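You operate a simulated robot arm through the tools that you are given. There is no shell and no other tool. Be economical: measure what you need, move in short steps, check, and stop when the job is done.

Carry out the task below with a simulated two-armed robot. There is one attempt and no reset: what you move stays moved.

Task
Check wand R 55 on the meter and stand it where its reading says.
Fine: switch on, hold the meter to zero it empty, then to test. Set down upright: what you pick out.

Only the result counts: the job must be done as asked and must still hold three seconds after the hand-in. Knocking over, shifting, dropping, spilling or breaking anything else fails it.

Robot
Two 6-joint arms with two-finger parallel grippers on one trunk, on a base that drives. Base frame: it is fixed to the floor where the robot stands at the start and does not move with it; the origin is under the middle of the robot, x ahead of it, y to its left, z up; the surface under the hand at the start is at about z = 0.9. Lengths are in m, angles in degrees, forces in N, time in s.
The left shoulder is at the start at [0.28, 0.185, 1.08], the right one opposite. With the tool pointing down near the work surface each hand reaches from about 0.56 to 0.94 m from the robot's upright axis, wherever it stands, measured 20 degrees to its own side. Places, roughly: meter switch [0.5, 0.2, 1]; meter test button [0.5, 0.2, 0.9]; meter zero button [0.5, 0.2, 0.9]; socket of the meter [0.5, 0.1, 1]. Payload 1.57 kg a hand.
The TCP of each hand is the grasp point between the finger pads, 0.03 m short of the fingertips. In the tool frame z runs along the fingers and y along their closing line. The gripper opens to 0.08 m. The fingers are 0.017 m wide and 0.012 m thick; the gripper's body (0.04 by 0.082 m) begins 0.08 m behind the TCP.
Orientation is told as [roll, pitch, yaw] about the base's x, y, z axes, in that order, counted from this pose: with the fingers straight down and closing along the base's y, the tool's x points along the base's -x, its y along +y and its z along -z.

Tools
- The arms move only by the tool jog_arm. It takes "left_commands", "right_commands" or both (then of equal length, played together; a hand with none holds still); each is a list of rows, each a list of 7 numbers: the turn, a rotation vector about the tool's x, y, z in units of 8 degrees (1.0 is 8 degrees), then the shift along the tool's x, y, z in units of 30 mm (1.0 is 30 mm), then the gripper command, from -1 (shut) to 1 (fully open), values between in proportion. In form: [[rx, ry, rz, x, y, z, jaw], ...]. A call has 1 to 10 rows; each row shifts and turns the commanded pose from where the row before left it, along the tool's axes as they then stand. A call with a number of a shift or a turn outside -1 to 1 is refused whole. Rows are played at 5 a second. More than 0.05 m and 8.6 degrees between two rows, or a gripper value outside its range, and nothing of the call is played. A pose out of reach is approached as far as the arm can. The call stops where the force on the tool passes 90 N (or 10 N more than at its start, if that is more) or the arm is blocked; 0.2 s more then pass. Each finger travels about 0.153 m/s and halts on what it meets, pressing with about 31 N; the grip force reading is that of the motor and also rises with nothing between the fingers. The clock runs only during rows and for 0.2 s after the last one: add rows that do not move to give the fingers time. The reply holds the time, the measured pose of the TCP, the force on the tool along the base axes, the opening and the grip force, in the units named above and with some noise, with the torque about the TCP (base axes, N m) and any sound that the robot's microphone picked up.
- Cameras (640 x 400 px; columns grow to the right, rows downward): "scene" is now at [0.2394, 0.0328, 1.5321]; the picture's right is [0.37, -0.93, 0.00], its down [-0.60, -0.23, -0.77] and it looks along [0.72, 0.28, -0.64] (base axes); focal length 214 px, centre (320, 200). "left" rides on the left gripper at [0.072, 0.007, -0.122] in its tool frame; the picture's right is [-0.09, 1.00, 0.00], its down [-0.84, -0.08, -0.54] and it looks along [-0.54, -0.05, 0.84] (tool axes); focal length 238 px, centre (320, 200). "right" rides on the right gripper at [0.072, -0.007, -0.122] in its tool frame; the picture's right is [0.09, 1.00, 0.00], its down [-0.84, 0.08, -0.54] and it looks along [-0.54, 0.05, 0.84] (tool axes); focal length 238 px, centre (320, 200). There is no depth. A picture from a camera that has moved, and an enlarged one, comes with that camera's place and axes in the base frame and with its lens.
- grab_frame(camera): a new picture of that camera. It takes no simulated time.
- slide_trunk(by): slides the trunk up (or, below 0, down) by that many m; the arms and the scene camera ride with it, the base frame stays. It gives what a move gives, with no picture.
- drive_base(legs): drives the robot by 1 to 6 legs, each [ahead, turn to the left] in m and degrees, along the robot's own axes; the way and the turn of a leg run together, so that a leg with both is an arc; at most 1.5 m and 180 degrees a leg. The arms and the cameras ride along, it lands a little off, and it stops where it bumps. It gives what a move gives.
- aim_head(pan, tilt): turns the head with the scene camera to pan (to the left, within 86 degrees either way) and tilt (down, from -29 to 69), counted from straight ahead of the robot. It gives what a move gives.
- enlarge(camera, box): a new picture of the part [left, top, right, bottom] of that camera's present view, enlarged. It takes no simulated time.
- hand_in(): hands the job in; it is judged then, once.

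Work in short steps. Places have to be worked out from the pictures, the camera data and where the tool is seen: move nearer, look again, correct. Check each grasp and each placing, and mend what went wrong. You have 120 turns and 108 pictures in all, those below and enlarged ones among them. Open the grippers and draw the arms clear of the work before you hand the job in, unless the task says otherwise; then end with one line.

The tools are called after "Call:" as a command line: name --argument value ..., lists and objects as JSON in quotes. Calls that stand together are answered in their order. jog_arm: Moves the arms, as the interface text tells. Its arguments: {"type":"object","properties":{"left_commands":{"type":"array"},"right_commands":{"type":"array"}},"required":[]} The other tools are called the same way: slide_trunk (by) slides the trunk up or down; drive_base (legs) drives the base; aim_head (pan, tilt) turns the head that bears the scene camera; grab_frame (camera) takes a picture; enlarge (camera, box) takes an enlarged picture of a part of a camera's view; hand_in () hands the job in.

At the start:

```text
t: 0.0
left_eef_pos: [0.4881, 0.3652, 1.4124]
left_orientation: [0.0, -0.1, 0.0]
left_force: [0.1, 0.5, 0.6]
left_torque: [-0.01, -0.01, 0.03]
left_grip_width: 0.08
left_finger_force: 0.0
right_eef_pos: [0.6033, -0.0883, 1.268]
right_orientation: [0.1, 0.0, 0.0]
right_force: [-0.8, -0.9, 0.0]
right_torque: [0.02, 0.0, 0.06]
right_grip_width: 0.0802
right_finger_force: 0.0
trunk travel left (down, up): [-0.775, 0.215]
robot x, y, heading: [0.0012, 0.0007, 0.1]
head pan, tilt: [21.5, 39.8]
```

scene: 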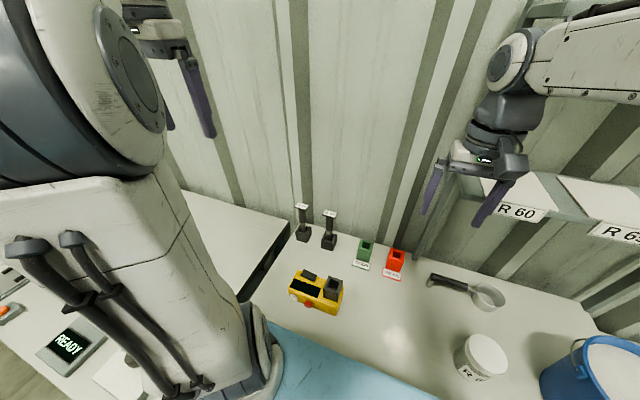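
right: 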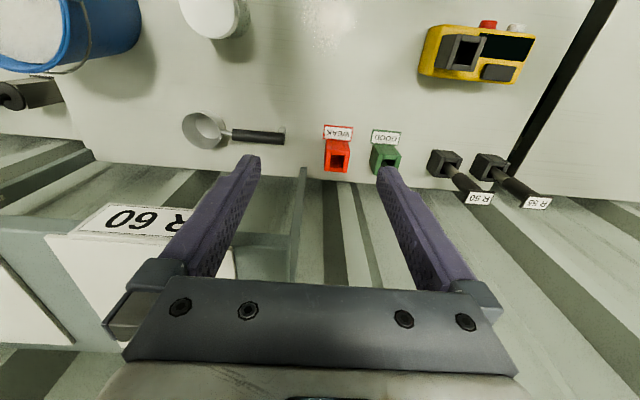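
left: 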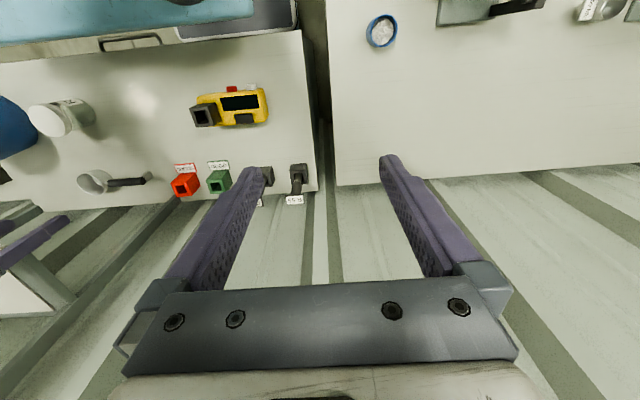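

I see the meter, two wands and two stands (WEAK red, GOOD green). I'll enlarge the relevant parts first.

Call:
enlarge --camera "scene" --box '[260, 180, 420, 320]'

Call:
enlarge --camera "right" --box '[310, 10, 560, 220]'

Call:
enlarge --camera "left" --box '[160, 70, 330, 215]'

```text
2.86 times, centred on (340, 250) of scene
camera zoom: at [0.2394, 0.0328, 1.5321], right [0.37, -0.93, 0.0], down [-0.6, -0.23, -0.77], along [0.72, 0.28, -0.64], focal length 613 px, centre (263, 57)
```

zoom: 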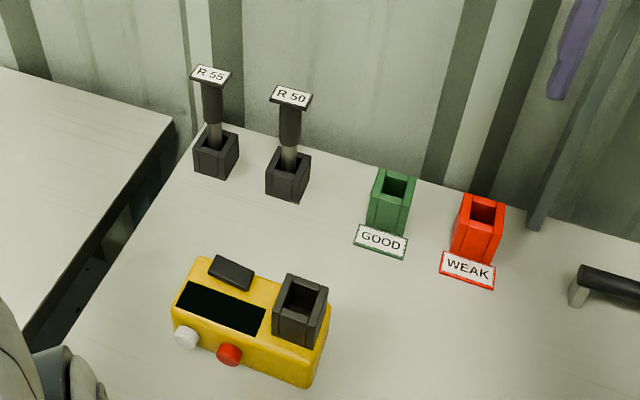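

```text
1.90 times, centred on (435, 115) of right
camera zoom: at [0.5305, -0.0963, 1.3897], right [-0.09, 1.0, 0.0], down [0.84, 0.08, 0.54], along [0.54, 0.05, -0.84], focal length 454 px, centre (101, 362)
```

zoom: 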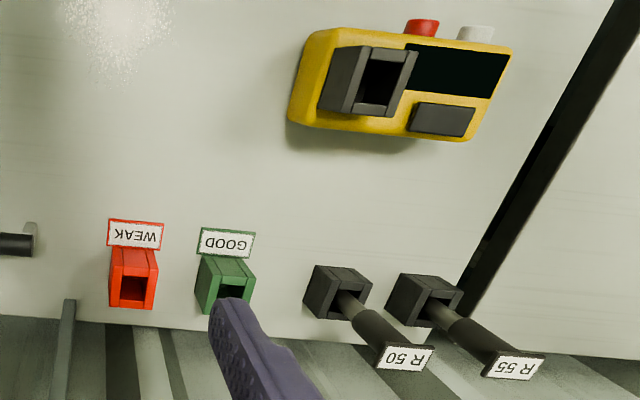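

```text
2.76 times, centred on (245, 142) of left
camera zoom: at [0.4144, 0.3726, 1.5358], right [0.09, 1.0, 0.0], down [0.84, -0.08, 0.54], along [0.54, -0.05, -0.84], focal length 658 px, centre (527, 359)
```

zoom: 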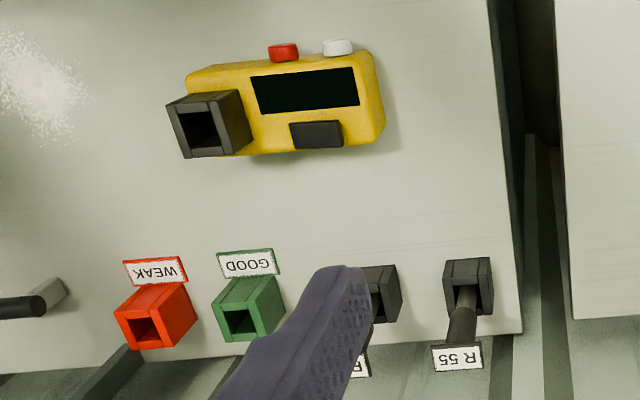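

Wand R 55 is near (0.70, 0.28), with its top at about z 1.08. The meter socket is near (0.51, 0.11), and the buttons are on the meter's front face at about x 0.45. That's too close for a tool-down hand, so I'll back off a little.

Call:
drive_base --legs '[[-0.13, 0]]'

Call:
aim_head --pan 12 --tilt 45

Call:
grab_frame --camera "scene"

Call:
grab_frame --camera "left"

```text
t: 1.3
left_eef_pos: [0.3558, 0.3667, 1.4137]
left_orientation: [0.0, 0.0, 0.0]
left_force: [0.6, 0.2, 0.0]
left_torque: [0.04, 0.01, 0.0]
left_grip_width: 0.08
left_finger_force: 0.0
right_eef_pos: [0.4701, -0.089, 1.2673]
right_orientation: [0.0, 0.0, 0.1]
right_force: [-1.2, -0.5, -1.2]
right_torque: [0.01, 0.02, -0.01]
right_grip_width: 0.0799
right_finger_force: 0.1
trunk travel left (down, up): [-0.775, 0.215]
robot x, y, heading: [-0.1316, 0.0, 0.3]
head pan, tilt: [21.5, 39.8]
```

```text
t: 2.0
left_eef_pos: [0.3557, 0.3666, 1.4147]
left_orientation: [0.0, 0.1, 0.1]
left_force: [-0.3, 0.3, -0.8]
left_torque: [-0.03, -0.04, 0.03]
left_grip_width: 0.08
left_finger_force: 0.0
right_eef_pos: [0.4717, -0.0881, 1.2678]
right_orientation: [0.0, 0.0, 0.0]
right_force: [-0.3, -0.3, -0.3]
right_torque: [-0.04, -0.02, 0.01]
right_grip_width: 0.0801
right_finger_force: 0.0
trunk travel left (down, up): [-0.775, 0.215]
robot x, y, heading: [-0.1316, -0.0027, 0.0]
head pan, tilt: [12.0, 45.0]
```

```text
101 pictures are left
camera scene: at [0.1082, 0.0188, 1.5246], right [0.21, -0.98, 0.0], down [-0.69, -0.15, -0.71], along [0.69, 0.15, -0.71], focal length 214 px, centre (320, 200)
```

scene: 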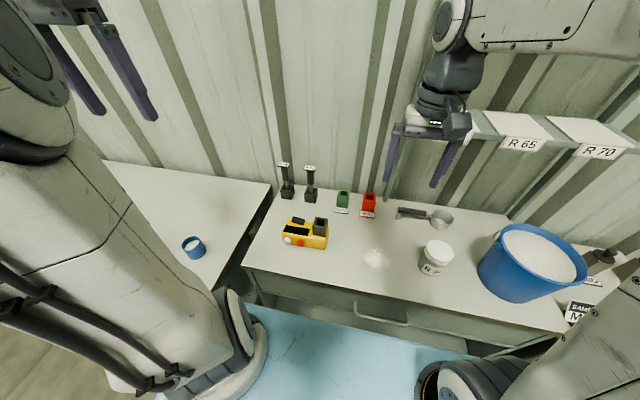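

```text
100 pictures are left
camera left: at [0.2822, 0.3731, 1.5359], right [0.09, 1.0, 0.0], down [0.84, -0.08, 0.54], along [0.54, -0.05, -0.84], focal length 238 px, centre (320, 200)
```

left: 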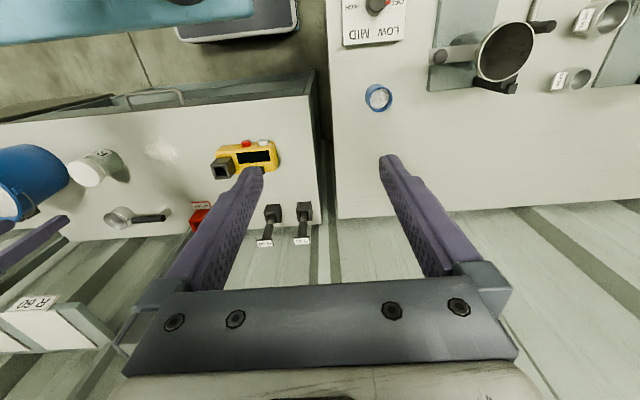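

I'll zoom in on the meter to look for button markings.

Call:
enlarge --camera "scene" --box '[272, 206, 336, 256]'

Call:
enlarge --camera "scene" --box '[265, 150, 393, 260]'

```text
8.00 times, centred on (304, 231) of scene
camera zoom: at [0.1082, 0.0188, 1.5246], right [0.21, -0.98, 0.0], down [-0.69, -0.15, -0.71], along [0.69, 0.15, -0.71], focal length 1716 px, centre (448, -48)
```

zoom: 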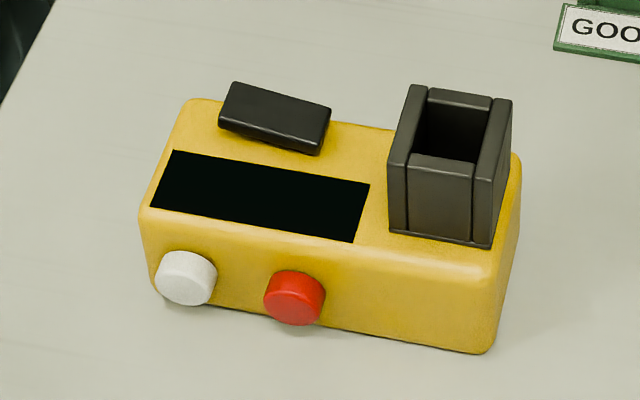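

```text
3.64 times, centred on (329, 205) of scene
camera zoom: at [0.1082, 0.0188, 1.5246], right [0.21, -0.98, 0.0], down [-0.69, -0.15, -0.71], along [0.69, 0.15, -0.71], focal length 780 px, centre (287, 182)
```

zoom: 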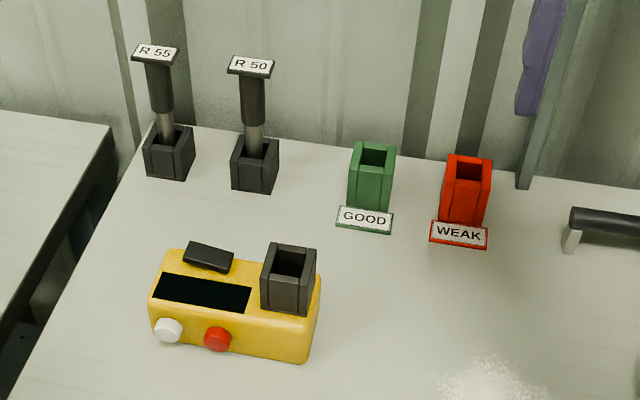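

The meter is roughly axis-aligned. The white button is near (0.48, 0.21, 0.925), the red one near (0.48, 0.165, 0.925), and the rocker near (0.54, 0.19, 0.965). I'll bring the closed left hand above it for a closer look.

Call:
jog_arm --left_commands '[[0, 0, 0, -0.35, -0.65, 0.9, -1], [0, 0, 0, -0.35, -0.65, 0.9, -1], [0, 0, 0, -0.35, -0.65, 0.9, -1], [0, 0, 0, -0.35, -0.65, 0.9, -1], [0, 0, 0, -0.35, -0.65, 0.9, -1], [0, 0, 0, -0.35, -0.65, 0.9, -1], [0, 0, 0, -0.35, -0.65, 0.9, -1], [0, 0, 0, -0.35, -0.65, 0.9, -1], [0, 0, 0, -0.35, -0.65, 0.9, -1], [0, 0, 0, 0, 0, 0, -1]]'

Call:
grab_frame --camera "left"

Call:
grab_frame --camera "scene"

```text
t: 4.2
left_eef_pos: [0.4496, 0.1902, 1.1697]
left_orientation: [0.0, 0.0, 0.1]
left_force: [0.1, -0.2, -0.2]
left_torque: [0.0, 0.04, -0.01]
left_grip_width: 0.0
left_finger_force: 21.8
right_eef_pos: [0.4717, -0.0886, 1.2684]
right_orientation: [0.0, -0.1, 0.1]
right_force: [-0.1, 0.1, 0.0]
right_torque: [0.01, 0.03, 0.02]
right_grip_width: 0.0801
right_finger_force: 0.0
trunk travel left (down, up): [-0.775, 0.215]
robot x, y, heading: [-0.1326, -0.004, 0.1]
head pan, tilt: [12.0, 45.0]
```

```text
97 pictures are left
camera left: at [0.3769, 0.196, 1.2921], right [0.09, 1.0, 0.0], down [0.84, -0.08, 0.54], along [0.54, -0.05, -0.84], focal length 238 px, centre (320, 200)
```

left: 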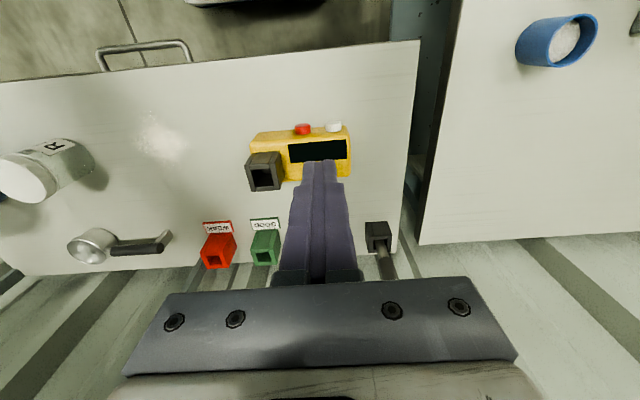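

```text
96 pictures are left
camera scene: at [0.1085, 0.0186, 1.5245], right [0.21, -0.98, 0.0], down [-0.69, -0.15, -0.71], along [0.69, 0.15, -0.71], focal length 214 px, centre (320, 200)
```

scene: 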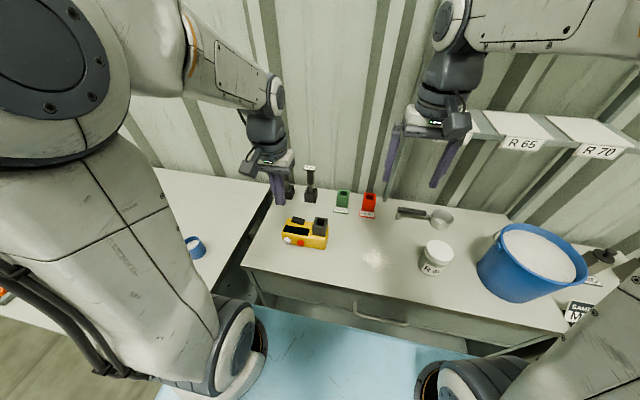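

I'll zoom the left view on the meter for a second bearing.

Call:
enlarge --camera "left" --box '[236, 110, 364, 200]'

```text
4.44 times, centred on (300, 155) of left
camera zoom: at [0.3769, 0.196, 1.2921], right [0.09, 1.0, 0.0], down [0.84, -0.08, 0.54], along [0.54, -0.05, -0.84], focal length 1059 px, centre (409, 400)
```

zoom: 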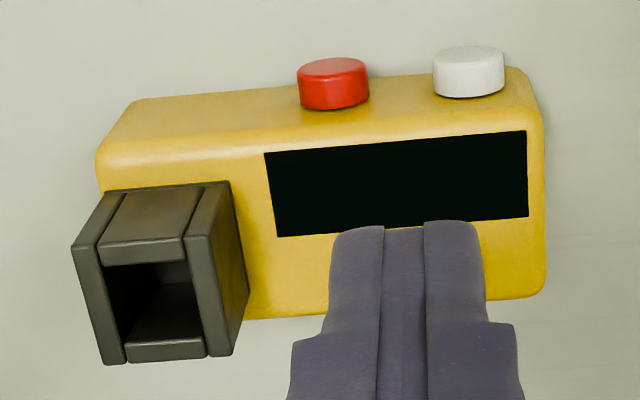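

Estimates: socket (0.513, 0.105) with its top at about z 1.016, white button about (0.474, 0.209), red about (0.474, 0.162), both at z around 0.93. I'll look at the rocker through the right camera.

Call:
grab_frame --camera "right"

```text
94 pictures are left
camera right: at [0.3993, -0.0956, 1.3896], right [-0.09, 1.0, 0.0], down [0.84, 0.08, 0.54], along [0.54, 0.05, -0.84], focal length 238 px, centre (320, 200)
```

right: 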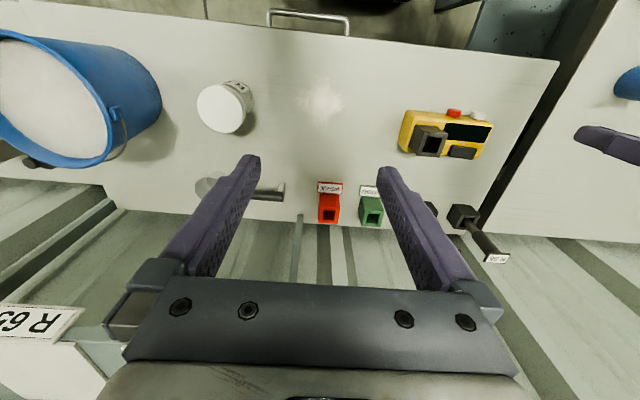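

Call:
enlarge --camera "right" --box '[392, 100, 504, 170]'

Call:
enlarge --camera "right" --box '[310, 170, 520, 270]'

```text
5.71 times, centred on (448, 135) of right
camera zoom: at [0.3993, -0.0956, 1.3896], right [-0.09, 1.0, 0.0], down [0.84, 0.08, 0.54], along [0.54, 0.05, -0.84], focal length 1362 px, centre (-411, 571)
```

zoom: 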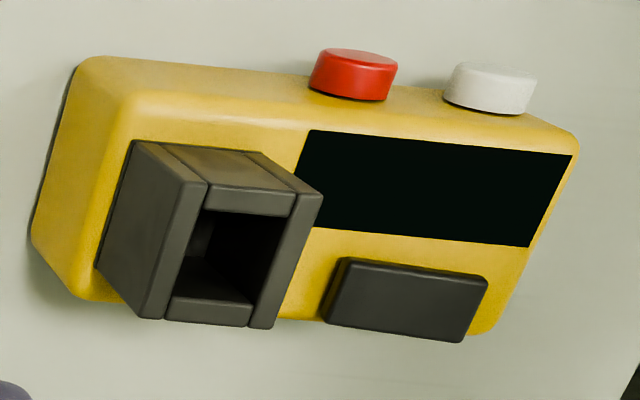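

```text
3.05 times, centred on (415, 220) of right
camera zoom: at [0.3993, -0.0956, 1.3896], right [-0.09, 1.0, 0.0], down [0.84, 0.08, 0.54], along [0.54, 0.05, -0.84], focal length 726 px, centre (30, 139)
```

zoom: 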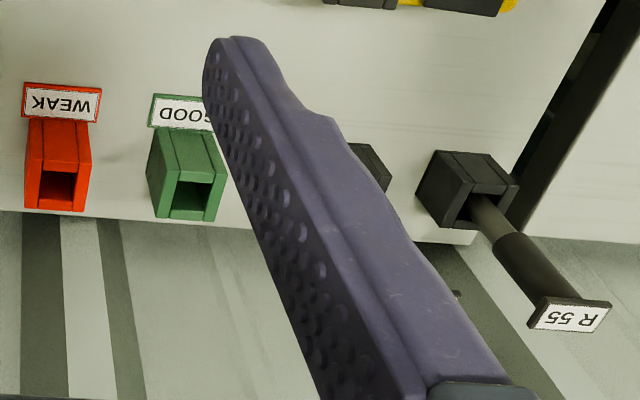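

The rocker spans y≈0.164–0.208 at x≈0.541, and its −y end looks raised. I'll hover the closed fingers over that end.

Call:
jog_arm --left_commands '[[0, 0, 0, -0.508, -0.1, 0.8, -1], [0, 0, 0, -0.508, -0.1, 0.8, -1], [0, 0, 0, -0.508, -0.1, 0.8, -1], [0, 0, 0, -0.508, -0.1, 0.8, -1], [0, 0, 0, -0.508, -0.1, 0.8, -1], [0, 0, 0, -0.508, -0.1, 0.8, -1], [0, 0, 0, 0, 0, 0, -1]]'

Call:
grab_frame --camera "left"

Call:
enlarge --camera "scene" --box '[264, 190, 344, 256]'

Call:
enlarge --camera "right" --box '[392, 100, 504, 170]'

```text
t: 5.8
left_eef_pos: [0.543, 0.1727, 1.0271]
left_orientation: [-0.1, 0.0, 0.1]
left_force: [0.8, 0.0, 0.4]
left_torque: [0.0, 0.03, 0.02]
left_grip_width: 0.0002
left_finger_force: 21.0
right_eef_pos: [0.4706, -0.0885, 1.2678]
right_orientation: [0.0, 0.0, 0.1]
right_force: [0.3, -0.3, -0.5]
right_torque: [0.0, 0.01, 0.04]
right_grip_width: 0.0801
right_finger_force: 0.2
trunk travel left (down, up): [-0.775, 0.215]
robot x, y, heading: [-0.1266, -0.0008, 0.0]
head pan, tilt: [12.0, 45.0]
```

```text
91 pictures are left
camera left: at [0.4702, 0.1797, 1.1485], right [0.09, 1.0, 0.0], down [0.84, -0.08, 0.54], along [0.54, -0.05, -0.84], focal length 238 px, centre (320, 200)
```

left: 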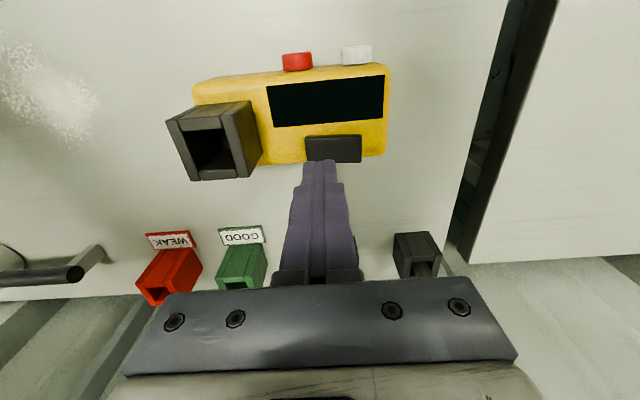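

```text
6.06 times, centred on (304, 223) of scene
camera zoom: at [0.1085, 0.0187, 1.5245], right [0.21, -0.98, 0.0], down [-0.69, -0.15, -0.71], along [0.69, 0.15, -0.71], focal length 1300 px, centre (417, 61)
```

zoom: 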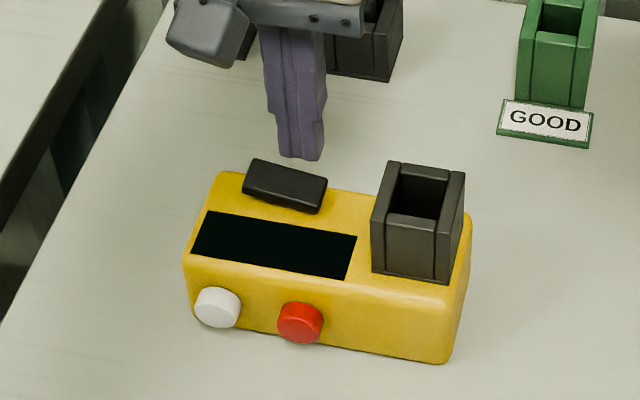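

```text
5.71 times, centred on (448, 135) of right
camera zoom: at [0.3994, -0.0955, 1.3896], right [-0.09, 1.0, 0.0], down [0.84, 0.08, 0.54], along [0.54, 0.05, -0.84], focal length 1362 px, centre (-411, 571)
```

zoom: 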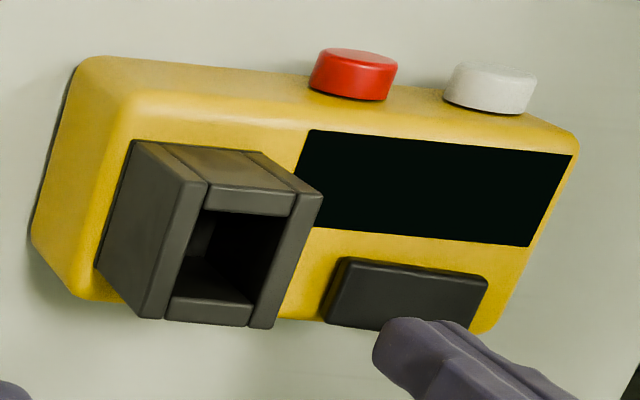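

The tip is over the rocker's −y end, at about z 0.997. I'll descend in 4 mm steps.

Call:
jog_arm --left_commands '[[0, 0, 0, 0.03, 0, 0.14, -1], [0, 0, 0, 0, 0, 0.14, -1], [0, 0, 0, 0, 0, 0.14, -1], [0, 0, 0, 0, 0, 0.14, -1], [0, 0, 0, 0, 0, 0, -1]]'

Call:
enlarge --camera "right" --box '[392, 100, 504, 170]'

```text
t: 7.0
left_eef_pos: [0.5394, 0.1721, 1.0104]
left_orientation: [0.0, -0.1, 0.1]
left_force: [-0.1, 0.0, 0.6]
left_torque: [-0.02, 0.03, 0.0]
left_grip_width: 0.0
left_finger_force: 21.2
right_eef_pos: [0.4709, -0.0894, 1.2677]
right_orientation: [0.1, -0.1, 0.1]
right_force: [-0.1, -0.1, -0.2]
right_torque: [-0.01, 0.01, 0.03]
right_grip_width: 0.08
right_finger_force: 0.0
trunk travel left (down, up): [-0.775, 0.215]
robot x, y, heading: [-0.1335, 0.0024, -0.1]
head pan, tilt: [12.0, 45.0]
```

```text
5.71 times, centred on (448, 135) of right
camera zoom: at [0.3992, -0.0955, 1.3897], right [-0.09, 1.0, 0.0], down [0.84, 0.08, 0.54], along [0.54, 0.05, -0.84], focal length 1362 px, centre (-411, 571)
```

zoom: 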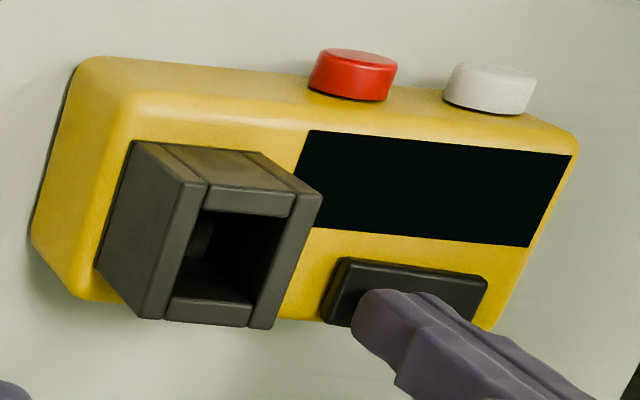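

No contact yet. I'll continue down in smaller steps.

Call:
jog_arm --left_commands '[[0, 0, 0, 0, 0, 0.1, -1], [0, 0, 0, 0, 0, 0.1, -1], [0, 0, 0, 0, 0, 0.1, -1], [0, 0, 0, 0, 0, 0, -1]]'

Call:
enlarge --camera "right" --box '[392, 100, 504, 170]'

```text
t: 8.0
left_eef_pos: [0.5413, 0.1738, 1.0027]
left_orientation: [0.0, -0.3, 0.1]
left_force: [-2.4, 2.8, 29.3]
left_torque: [0.36, 0.07, 0.01]
left_grip_width: 0.0001
left_finger_force: 21.0
right_eef_pos: [0.4695, -0.0882, 1.2695]
right_orientation: [0.0, 0.0, 0.1]
right_force: [0.6, 0.0, 1.2]
right_torque: [-0.02, -0.01, 0.03]
right_grip_width: 0.0796
right_finger_force: 0.1
trunk travel left (down, up): [-0.775, 0.215]
robot x, y, heading: [-0.1331, 0.0023, 0.0]
head pan, tilt: [12.0, 45.0]
```

```text
5.71 times, centred on (448, 135) of right
camera zoom: at [0.398, -0.0956, 1.3906], right [-0.09, 1.0, 0.0], down [0.84, 0.08, 0.54], along [0.54, 0.05, -0.84], focal length 1362 px, centre (-411, 571)
```

zoom: 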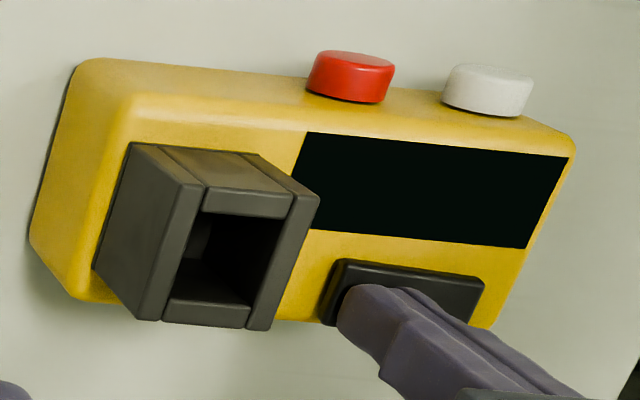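

There's 29 N of contact and no click. I'll back off and check the rocker's state and the display.

Call:
jog_arm --left_commands '[[0, 0, 0, 0, 0, -0.5, -1], [0, 0, 0, 0, 0, -0.5, -1], [0, 0, 0, 0, 0, 0, -1]]'

Call:
enlarge --camera "scene" --box '[272, 206, 336, 256]'

Call:
enlarge --camera "right" --box '[442, 110, 494, 165]'

```text
t: 8.8
left_eef_pos: [0.5406, 0.1729, 1.031]
left_orientation: [0.0, -0.1, 0.0]
left_force: [0.2, 0.6, 0.7]
left_torque: [0.01, 0.0, -0.02]
left_grip_width: 0.0
left_finger_force: 21.0
right_eef_pos: [0.4708, -0.0884, 1.2686]
right_orientation: [0.0, -0.1, 0.1]
right_force: [-0.1, -0.6, 0.5]
right_torque: [-0.03, -0.01, 0.01]
right_grip_width: 0.08
right_finger_force: 0.0
trunk travel left (down, up): [-0.775, 0.215]
robot x, y, heading: [-0.1324, -0.0003, 0.2]
head pan, tilt: [12.0, 45.0]
```

```text
8.00 times, centred on (304, 231) of scene
camera zoom: at [0.1082, 0.0187, 1.5245], right [0.21, -0.98, 0.0], down [-0.69, -0.15, -0.71], along [0.69, 0.15, -0.71], focal length 1716 px, centre (448, -48)
```

zoom: 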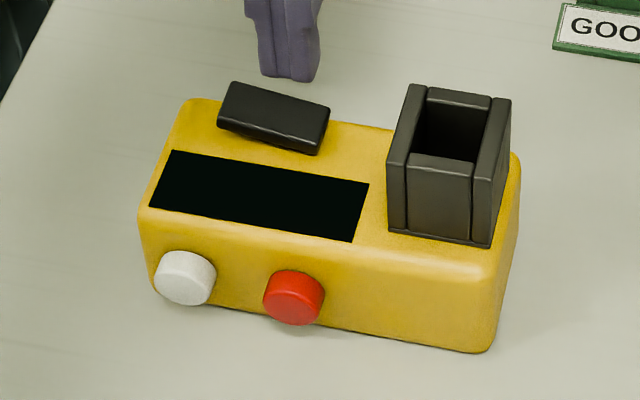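

```text
7.27 times, centred on (468, 138) of right
camera zoom: at [0.3991, -0.0956, 1.3897], right [-0.09, 1.0, 0.0], down [0.84, 0.08, 0.54], along [0.54, 0.05, -0.84], focal length 1734 px, centre (-756, 654)
```

zoom: 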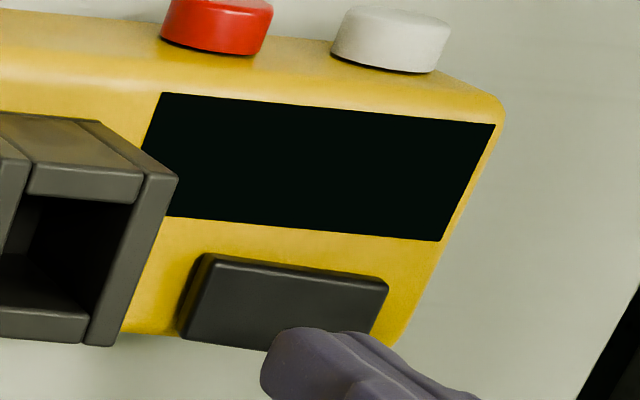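

Rocker unchanged. Judging by the edge slopes, the −y end may already be the lowered one, so I'll try the +y end (y≈0.2).

Call:
jog_arm --left_commands '[[0, 0, 0, 0, 0.45, 0, -1], [0, 0, 0, 0, 0.45, 0.2, -1], [0, 0, 0, 0, 0, 0.2, -1], [0, 0, 0, 0, 0, 0.1, -1], [0, 0, 0, 0, 0, 0.1, -1], [0, 0, 0, 0, 0, 0, -1]]'

Call:
enlarge --camera "right" --box '[442, 110, 494, 165]'

```text
t: 10.2
left_eef_pos: [0.5408, 0.2016, 1.0134]
left_orientation: [0.1, 0.0, 0.0]
left_force: [-0.1, -0.2, 0.2]
left_torque: [-0.04, -0.01, 0.02]
left_grip_width: 0.0001
left_finger_force: 21.4
right_eef_pos: [0.4714, -0.0896, 1.269]
right_orientation: [0.0, 0.0, 0.2]
right_force: [0.7, 0.3, -0.2]
right_torque: [0.0, 0.04, -0.01]
right_grip_width: 0.0799
right_finger_force: 0.2
trunk travel left (down, up): [-0.775, 0.215]
robot x, y, heading: [-0.1312, -0.0038, -0.0]
head pan, tilt: [12.0, 45.0]
```

```text
7.27 times, centred on (468, 138) of right
camera zoom: at [0.3992, -0.0955, 1.3897], right [-0.09, 1.0, 0.0], down [0.84, 0.08, 0.54], along [0.54, 0.05, -0.84], focal length 1734 px, centre (-756, 654)
```

zoom: 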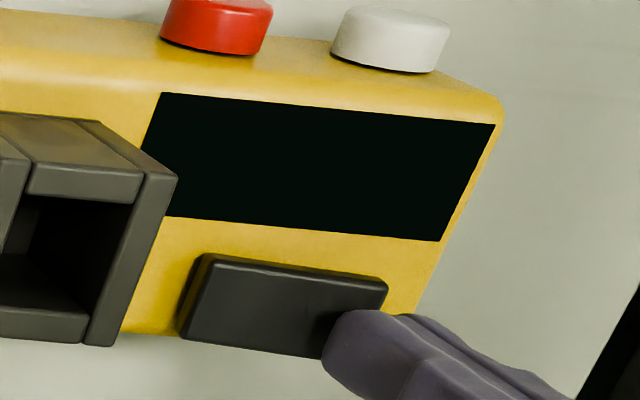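

No contact yet at tip z 0.983. I'll keep lowering.

Call:
jog_arm --left_commands '[[0, 0, 0, 0, -0.08, 0.1, -1], [0, 0, 0, 0, 0, 0.1, -1], [0, 0, 0, 0, 0, 0.1, -1], [0, 0, 0, 0, 0, 0, -1]]'

Call:
enlarge --camera "right" --box '[442, 110, 494, 165]'

```text
t: 11.2
left_eef_pos: [0.5405, 0.1987, 1.0042]
left_orientation: [0.0, 0.0, 0.0]
left_force: [0.4, -0.5, 0.3]
left_torque: [-0.01, 0.0, 0.01]
left_grip_width: 0.0
left_finger_force: 21.7
right_eef_pos: [0.4722, -0.0883, 1.2672]
right_orientation: [-0.1, 0.0, 0.2]
right_force: [0.7, 0.0, 0.7]
right_torque: [0.0, 0.0, -0.01]
right_grip_width: 0.0798
right_finger_force: 0.1
trunk travel left (down, up): [-0.775, 0.215]
robot x, y, heading: [-0.1326, 0.0032, 0.2]
head pan, tilt: [12.0, 45.0]
```

```text
7.27 times, centred on (468, 138) of right
camera zoom: at [0.3992, -0.0955, 1.3897], right [-0.09, 1.0, 0.0], down [0.84, 0.08, 0.54], along [0.54, 0.05, -0.84], focal length 1734 px, centre (-756, 654)
```

zoom: 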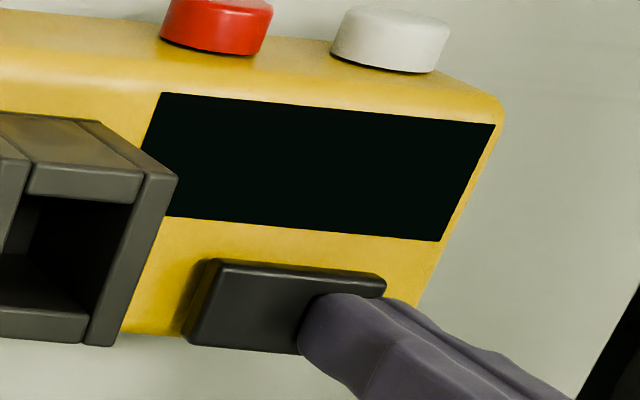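

The rocker seems to have started tilting with almost no force. I'll continue.

Call:
jog_arm --left_commands '[[0, 0, 0, 0, 0, 0.1, -1], [0, 0, 0, 0, 0, 0.1, -1], [0, 0, 0, 0, 0, 0, -1]]'

Call:
enlarge --camera "right" --box '[442, 110, 494, 165]'

```text
t: 12.0
left_eef_pos: [0.5394, 0.1981, 1.0024]
left_orientation: [0.0, -0.5, 0.1]
left_force: [-9.3, 13.7, 55.4]
left_torque: [-0.15, 0.31, -0.1]
left_grip_width: 0.0002
left_finger_force: 21.1
right_eef_pos: [0.4687, -0.0886, 1.2686]
right_orientation: [-0.1, -0.1, 0.1]
right_force: [-0.3, 0.1, -0.1]
right_torque: [0.02, 0.03, -0.01]
right_grip_width: 0.0797
right_finger_force: 0.1
trunk travel left (down, up): [-0.775, 0.215]
robot x, y, heading: [-0.1324, -0.0026, 0.3]
head pan, tilt: [12.0, 45.0]
```

```text
7.27 times, centred on (468, 138) of right
camera zoom: at [0.3967, -0.095, 1.3915], right [-0.09, 1.0, 0.0], down [0.84, 0.08, 0.54], along [0.54, 0.05, -0.84], focal length 1734 px, centre (-756, 654)
```

zoom: 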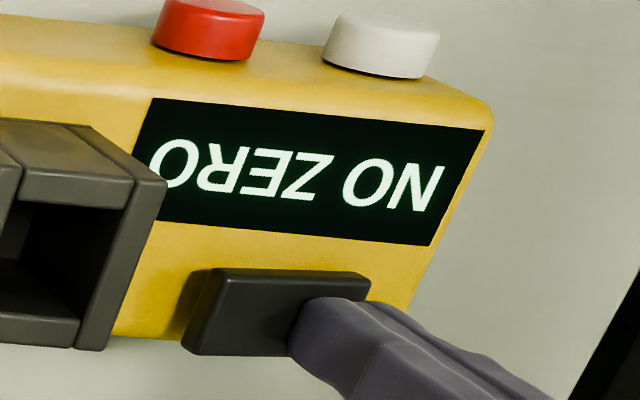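

The meter is on and shows "NO ZERO". I'll lift, then move in front of the white button with the fingers beside it.

Call:
jog_arm --left_commands '[[0, 0, 0, 0, 0, -1, -1], [0, 0, 0, 0, 0, -1, -1], [0, 0, 0, 0.75, 0.09, 0, -1], [0, 0, 0, 0.75, 0.09, 0, -1], [0, 0, 0, 0.75, 0.09, 0, -1], [0, 0, 0, 0.75, 0.09, 0, -1], [0, 0, 0, 0, 0, 0.9, -1], [0, 0, 0, 0, 0, 0.9, -1], [0, 0, 0, 0, 0, 0, -1]]'

Call:
enlarge --camera "scene" --box '[272, 206, 336, 256]'

Call:
enlarge --camera "right" --box '[392, 100, 504, 170]'

Call:
grab_frame --camera "left"

```text
t: 14.0
left_eef_pos: [0.4512, 0.2096, 1.0035]
left_orientation: [0.0, 0.0, 0.1]
left_force: [0.1, 0.2, -0.7]
left_torque: [-0.02, -0.02, 0.0]
left_grip_width: 0.0
left_finger_force: 21.0
right_eef_pos: [0.4704, -0.0875, 1.2679]
right_orientation: [-0.1, 0.1, 0.0]
right_force: [0.3, -0.2, 0.2]
right_torque: [-0.02, 0.01, -0.01]
right_grip_width: 0.0799
right_finger_force: 0.1
trunk travel left (down, up): [-0.775, 0.215]
robot x, y, heading: [-0.1334, 0.0007, 0.1]
head pan, tilt: [12.0, 45.0]
```

```text
8.00 times, centred on (304, 231) of scene
camera zoom: at [0.1085, 0.0188, 1.5245], right [0.21, -0.98, 0.0], down [-0.69, -0.15, -0.71], along [0.69, 0.15, -0.71], focal length 1716 px, centre (448, -48)
```

zoom: 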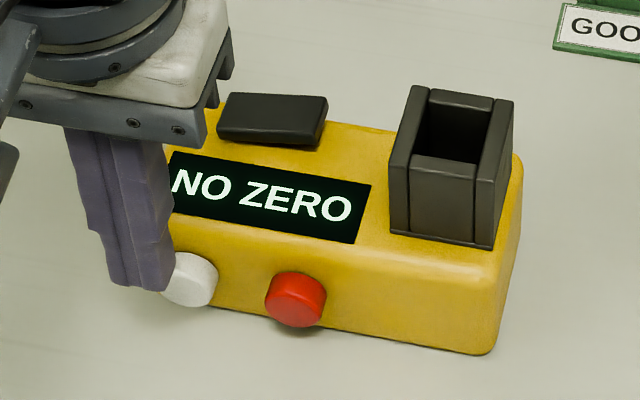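

```text
5.71 times, centred on (448, 135) of right
camera zoom: at [0.3994, -0.0954, 1.3896], right [-0.09, 1.0, 0.0], down [0.84, 0.08, 0.54], along [0.54, 0.05, -0.84], focal length 1362 px, centre (-411, 571)
```

zoom: 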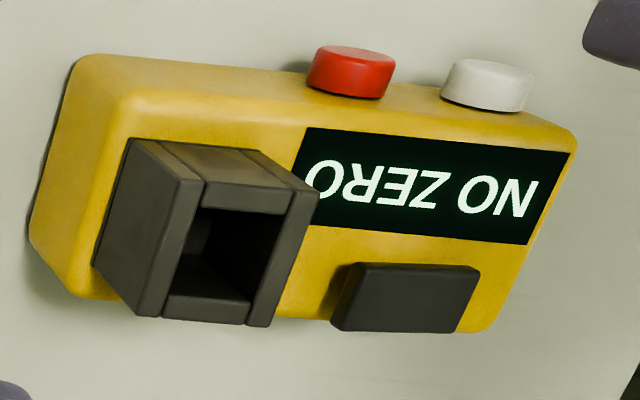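

```text
79 pictures are left
camera left: at [0.3782, 0.2156, 1.1258], right [0.09, 1.0, 0.0], down [0.84, -0.08, 0.54], along [0.54, -0.05, -0.84], focal length 238 px, centre (320, 200)
```

left: 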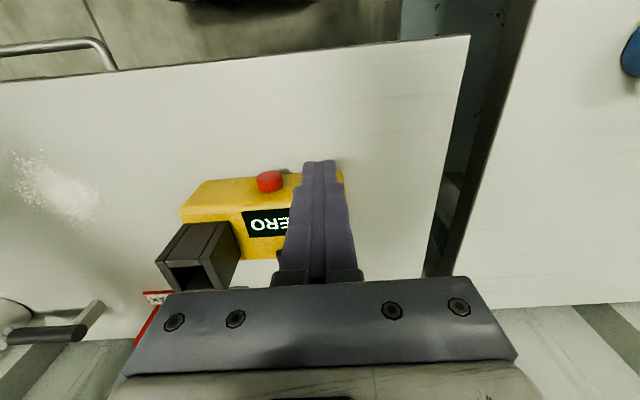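

The fingers are in front of the white button with some clearance. The meter may have shifted by 1 mm at most, so I'll press gently: lower beside the button, then step forward.

Call:
jog_arm --left_commands '[[0, 0, 0, 0.05, 0, 0.65, -1], [0, 0, 0, 0, 0, 0.65, -1], [0, 0, 0, 0, 0, 0.6, -1], [0, 0, 0, 0, 0, 0, -1]]'

Call:
enlarge --camera "right" --box '[392, 90, 504, 160]'

Call:
enlarge --camera "scene" --box '[272, 206, 336, 256]'

```text
t: 15.0
left_eef_pos: [0.448, 0.2097, 0.9481]
left_orientation: [0.0, 0.1, 0.1]
left_force: [0.1, -0.4, 0.0]
left_torque: [0.0, 0.01, -0.01]
left_grip_width: 0.0003
left_finger_force: 21.6
right_eef_pos: [0.4714, -0.089, 1.2682]
right_orientation: [0.1, -0.1, 0.1]
right_force: [0.4, 0.3, 0.4]
right_torque: [0.04, -0.01, 0.02]
right_grip_width: 0.0799
right_finger_force: 0.1
trunk travel left (down, up): [-0.775, 0.215]
robot x, y, heading: [-0.1312, 0.001, 0.1]
head pan, tilt: [12.0, 45.0]
```

```text
5.71 times, centred on (448, 125) of right
camera zoom: at [0.3993, -0.0954, 1.3897], right [-0.09, 1.0, 0.0], down [0.84, 0.08, 0.54], along [0.54, 0.05, -0.84], focal length 1362 px, centre (-411, 629)
```

zoom: 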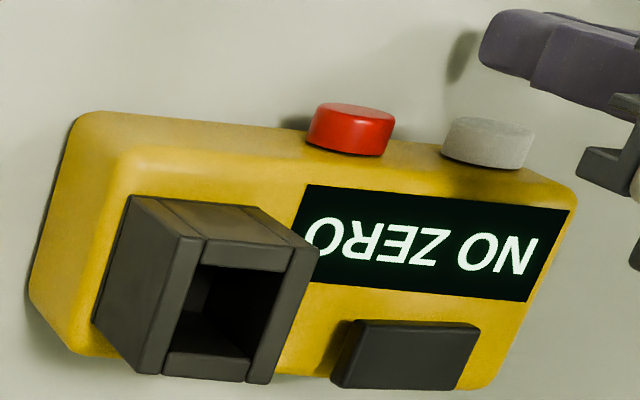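

```text
8.00 times, centred on (304, 231) of scene
camera zoom: at [0.1084, 0.0188, 1.5245], right [0.21, -0.98, 0.0], down [-0.69, -0.15, -0.71], along [0.69, 0.15, -0.71], focal length 1716 px, centre (448, -48)
```

zoom: 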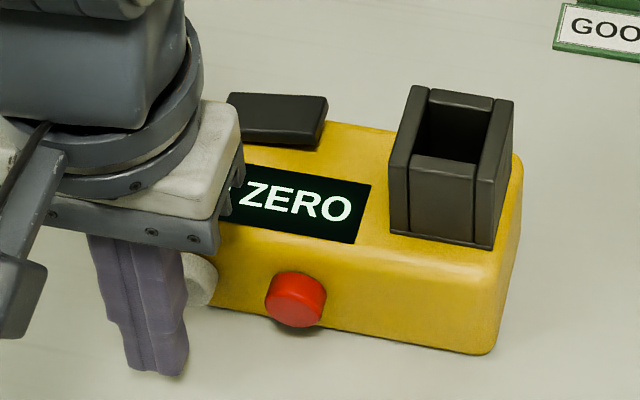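

There's roughly a 12–15 mm gap left. I'll advance slowly.

Call:
jog_arm --left_commands '[[0, 0, 0, -0.15, 0, 0, -1], [0, 0, 0, -0.15, 0, 0, -1], [0, 0, 0, -0.1, 0, 0, -1], [0, 0, 0, 0, 0, 0, -1]]'

Call:
enlarge --camera "right" --box '[392, 90, 504, 160]'

```text
t: 16.0
left_eef_pos: [0.4597, 0.2084, 0.947]
left_orientation: [0.0, 0.0, 0.1]
left_force: [0.5, -0.3, -0.1]
left_torque: [0.0, -0.01, 0.02]
left_grip_width: 0.0
left_finger_force: 21.4
right_eef_pos: [0.4701, -0.0873, 1.2684]
right_orientation: [0.0, 0.1, 0.1]
right_force: [0.5, -0.6, -0.6]
right_torque: [0.04, 0.02, 0.03]
right_grip_width: 0.0802
right_finger_force: 0.0
trunk travel left (down, up): [-0.775, 0.215]
robot x, y, heading: [-0.1281, 0.0005, -0.0]
head pan, tilt: [12.0, 45.0]
```

```text
5.71 times, centred on (448, 125) of right
camera zoom: at [0.3992, -0.0955, 1.3897], right [-0.09, 1.0, 0.0], down [0.84, 0.08, 0.54], along [0.54, 0.05, -0.84], focal length 1362 px, centre (-411, 629)
```

zoom: 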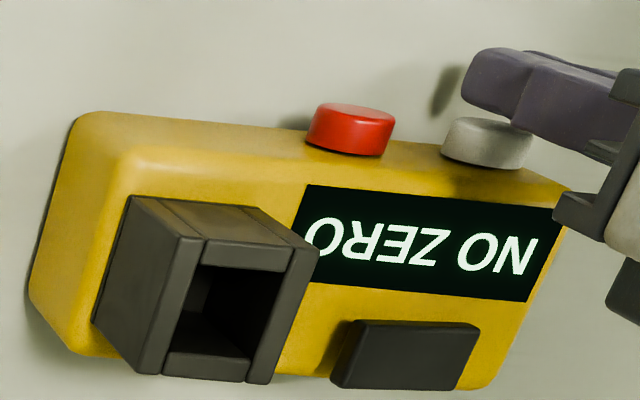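

Almost touching. I'll take small steps now.

Call:
jog_arm --left_commands '[[0, 0, 0, -0.1, 0, 0, -1], [0, 0, 0, -0.1, 0, 0, -1], [0, 0, 0, 0, 0, 0, -1]]'

Call:
enlarge --camera "right" --box '[392, 90, 504, 160]'

```text
t: 16.8
left_eef_pos: [0.4655, 0.2095, 0.9466]
left_orientation: [-0.1, -0.1, 0.2]
left_force: [-1.2, 1.1, 0.7]
left_torque: [-0.01, 0.05, -0.03]
left_grip_width: 0.0
left_finger_force: 21.6
right_eef_pos: [0.4718, -0.0885, 1.2678]
right_orientation: [0.1, -0.1, 0.1]
right_force: [0.4, 0.0, -0.4]
right_torque: [0.04, 0.0, -0.01]
right_grip_width: 0.08
right_finger_force: 0.0
trunk travel left (down, up): [-0.775, 0.215]
robot x, y, heading: [-0.133, -0.0013, -0.0]
head pan, tilt: [12.0, 45.0]
```

```text
5.71 times, centred on (448, 125) of right
camera zoom: at [0.3991, -0.0954, 1.3898], right [-0.09, 1.0, 0.0], down [0.84, 0.08, 0.54], along [0.54, 0.05, -0.84], focal length 1362 px, centre (-411, 629)
```

zoom: 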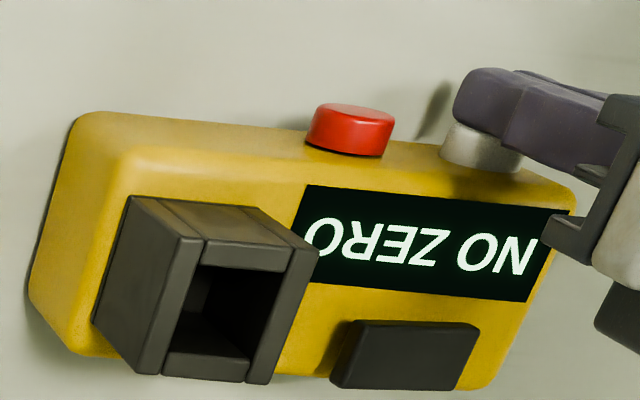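

Light contact is starting. I'll press a little more and hold.

Call:
jog_arm --left_commands '[[0, 0, 0, -0.06, 0, 0, -1], [0, 0, 0, -0.06, 0, 0, -1], [0, 0, 0, 0, 0, 0, -1], [0, 0, 0, 0, 0, 0, -1]]'

Call:
enlarge --camera "right" --box '[392, 90, 504, 160]'

```text
t: 17.8
left_eef_pos: [0.4704, 0.2098, 0.9473]
left_orientation: [-0.1, 0.0, 0.1]
left_force: [-1.4, 0.5, 0.5]
left_torque: [0.03, 0.0, -0.02]
left_grip_width: 0.0003
left_finger_force: 21.1
right_eef_pos: [0.4716, -0.0887, 1.2682]
right_orientation: [0.0, -0.1, 0.1]
right_force: [-0.4, 0.9, 0.3]
right_torque: [0.01, 0.02, 0.02]
right_grip_width: 0.08
right_finger_force: 0.2
trunk travel left (down, up): [-0.775, 0.215]
robot x, y, heading: [-0.1315, -0.0028, 0.2]
head pan, tilt: [12.0, 45.0]
```

```text
5.71 times, centred on (448, 125) of right
camera zoom: at [0.3991, -0.0955, 1.3898], right [-0.09, 1.0, 0.0], down [0.84, 0.08, 0.54], along [0.54, 0.05, -0.84], focal length 1362 px, centre (-411, 629)
```

zoom: 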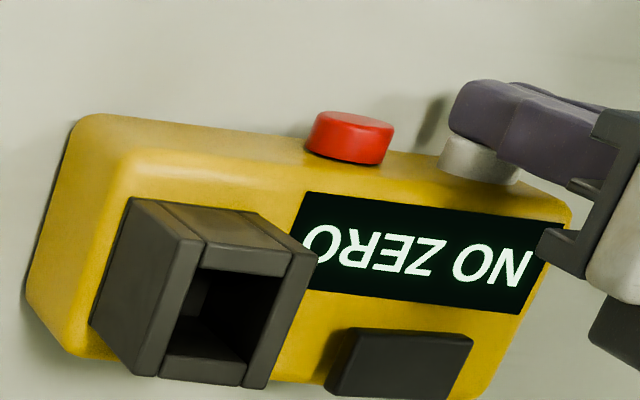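

The meter slid under about 1.4 N, so it's loose; "hold the meter" means steadying it with the other hand. I'll back the left hand off and orient the right hand to grip the socket from the −y side, with fingers roughly horizontal and closing along x.

Call:
jog_arm --left_commands '[[0, 0, 0, 0.5, 0, 0, -1], [0, 0, 0, 0.5, 0, 0, -1], [0, 0, 0, 0, 0, 0, -1], [0, 0, 0, 0, 0, 0, -1], [0, 0, 0, 0, 0, 0, -1], [0, 0, 0, 0, 0, 0, -1], [0, 0, 0, 0, 0, 0, -1], [0, 0, 0, 0, 0, 0, -1], [0, 0, 0, 0, 0, 0, -1], [0, 0, 0, 0, 0, 0, -1]]' --right_commands '[[0, 0, 1, 0, 0, 0, 1], [0, 0, 1, 0, 0, 0, 1], [0, 0, 1, 0, 0, 0, 1], [0, 0, 1, 0, 0, 0, 1], [0, 0, 1, 0, 0, 0, 1], [0, 0, 1, 0, 0, 0, 1], [0, 0, 1, 0, 0, 0, 1], [0, 0, 1, 0, 0, 0, 1], [0, 0, 1, 0, 0, 0, 1], [0, 0, 1, 0, 0, 0, 1]]'

Call:
enlarge --camera "scene" --box '[272, 206, 336, 256]'

```text
t: 20.0
left_eef_pos: [0.4407, 0.2083, 0.9458]
left_orientation: [0.1, 0.1, 0.1]
left_force: [0.3, 0.2, 0.4]
left_torque: [0.01, 0.04, -0.02]
left_grip_width: 0.0
left_finger_force: 21.9
right_eef_pos: [0.4708, -0.0892, 1.2682]
right_orientation: [0.0, -0.1, -80.0]
right_force: [-0.1, 0.8, 0.2]
right_torque: [0.01, 0.01, -0.03]
right_grip_width: 0.08
right_finger_force: 0.0
trunk travel left (down, up): [-0.775, 0.215]
robot x, y, heading: [-0.1316, -0.0008, -0.1]
head pan, tilt: [12.0, 45.0]
```

```text
8.00 times, centred on (304, 231) of scene
camera zoom: at [0.1083, 0.0188, 1.5245], right [0.21, -0.98, 0.0], down [-0.69, -0.15, -0.71], along [0.69, 0.15, -0.71], focal length 1716 px, centre (448, -48)
```

zoom: 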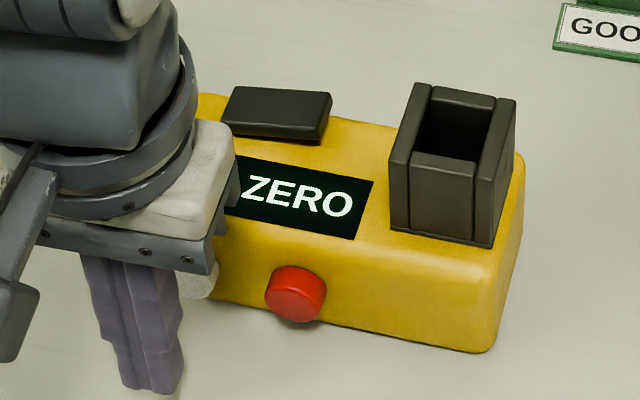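

The meter has only rotated a couple of degrees. Next I finish the right-hand yaw and tilt the fingers toward +y.

Call:
jog_arm --right_commands '[[0, 0, 0.6, 0, 0, 0, 1], [0, 1, 0, 0, 0, -0.4, 1], [0, 1, 0, 0, 0, -0.4, 1], [0, 1, 0, 0, 0, -0.4, 1], [0, 1, 0, 0, 0, -0.4, 1], [0, 1, 0, 0, 0, -0.3, 1], [0, 1, 0, 0, 0, -0.3, 1], [0, 1, 0, 0, 0, -0.3, 1], [0, 1, 0, 0, 0, -0.3, 1], [0, 1, 0, 0, 0, -0.3, 1]]'

Call:
grab_frame --camera "right"

Call:
grab_frame --camera "scene"

```text
t: 22.2
left_eef_pos: [0.4407, 0.2089, 0.9464]
left_orientation: [0.0, 0.0, 0.0]
left_force: [-0.3, 0.2, -0.4]
left_torque: [0.02, -0.02, -0.05]
left_grip_width: 0.0001
left_finger_force: 21.9
right_eef_pos: [0.4751, -0.1321, 1.3441]
right_orientation: [0.3, 72.2, -84.4]
right_force: [-0.9, 1.2, 0.4]
right_torque: [0.03, 0.02, 0.0]
right_grip_width: 0.0796
right_finger_force: 0.1
trunk travel left (down, up): [-0.775, 0.215]
robot x, y, heading: [-0.1295, -0.003, 0.0]
head pan, tilt: [12.0, 45.0]
```

```text
72 pictures are left
camera right: at [0.4766, -0.2268, 1.4498], right [0.99, 0.12, 0.09], down [0.15, -0.76, -0.63], along [-0.01, 0.64, -0.77], focal length 238 px, centre (320, 200)
```

right: 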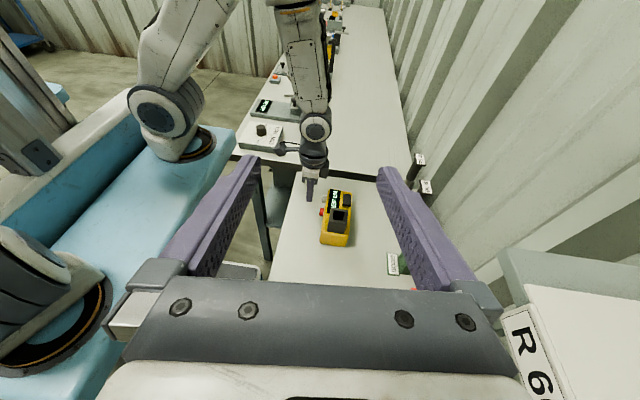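

```text
71 pictures are left
camera scene: at [0.1082, 0.0188, 1.5245], right [0.21, -0.98, 0.0], down [-0.69, -0.15, -0.71], along [0.69, 0.15, -0.71], focal length 214 px, centre (320, 200)
```

scene: 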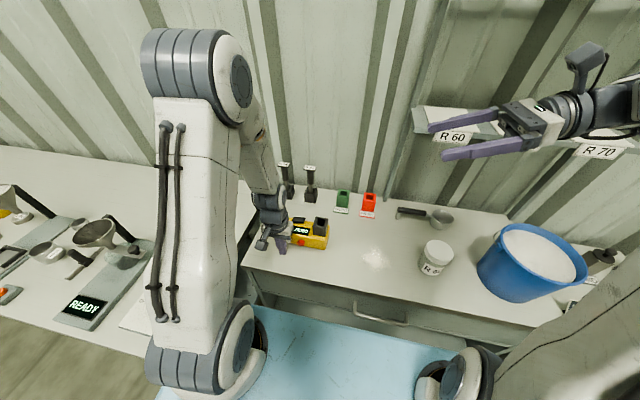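

The right-hand orientation works. I'll correct its yaw to −90° and the tilt to about 60°, then bring it down to a staging point on the −y side of the socket.

Call:
jog_arm --right_commands '[[-0.665, 0, 0.217, 0, 0, 0, 1], [0, -0.75, 0, 0, 0, 0, 1], [0, -0.75, 0, 0, 0, 0, 1], [0, 0, 0, -0.76, 0.13, 0.8, 1], [0, 0, 0, -0.76, 0.13, 0.8, 1], [0, 0, 0, -0.76, 0.13, 0.8, 1], [0, 0, 0, -0.76, 0.13, 0.8, 1], [0, 0, 0, -0.76, 0.13, 0.8, 1], [0, 0, 0, -0.76, 0.13, 0.8, 1], [0, 0, 0, 0, 0, 0, 1]]'

Call:
grab_frame --camera "right"

Call:
grab_frame --camera "scene"

```text
t: 24.4
left_eef_pos: [0.4401, 0.2085, 0.9462]
left_orientation: [0.1, 0.0, 0.1]
left_force: [-0.4, 0.1, 0.2]
left_torque: [0.03, -0.01, -0.07]
left_grip_width: 0.0
left_finger_force: 21.5
right_eef_pos: [0.4986, -0.0734, 1.1512]
right_orientation: [0.0, 60.0, -90.3]
right_force: [-0.2, -0.5, 0.8]
right_torque: [0.01, 0.02, 0.02]
right_grip_width: 0.0801
right_finger_force: 0.0
trunk travel left (down, up): [-0.775, 0.215]
robot x, y, heading: [-0.1319, 0.0011, 0.1]
head pan, tilt: [12.0, 45.0]
```

```text
70 pictures are left
camera right: at [0.492, -0.1432, 1.275], right [1.0, 0.04, 0.08], down [0.07, -0.89, -0.45], along [0.05, 0.46, -0.89], focal length 238 px, centre (320, 200)
```

right: 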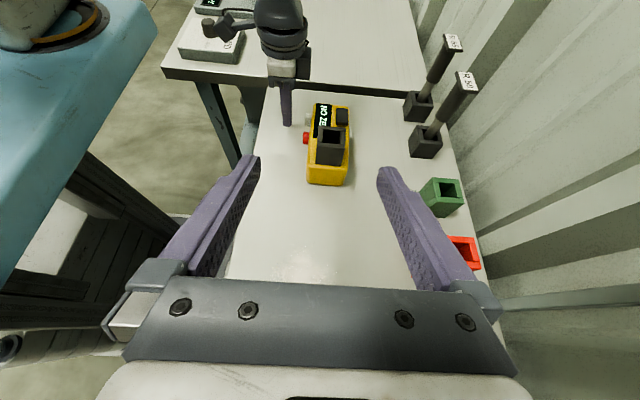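

```text
69 pictures are left
camera scene: at [0.1085, 0.0188, 1.5245], right [0.21, -0.98, 0.0], down [-0.69, -0.15, -0.71], along [0.69, 0.15, -0.71], focal length 214 px, centre (320, 200)
```

scene: 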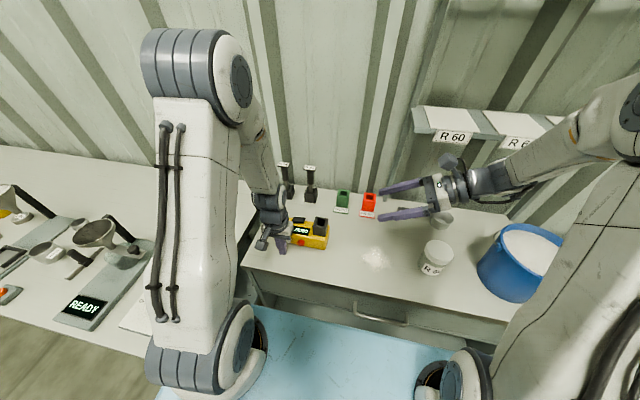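

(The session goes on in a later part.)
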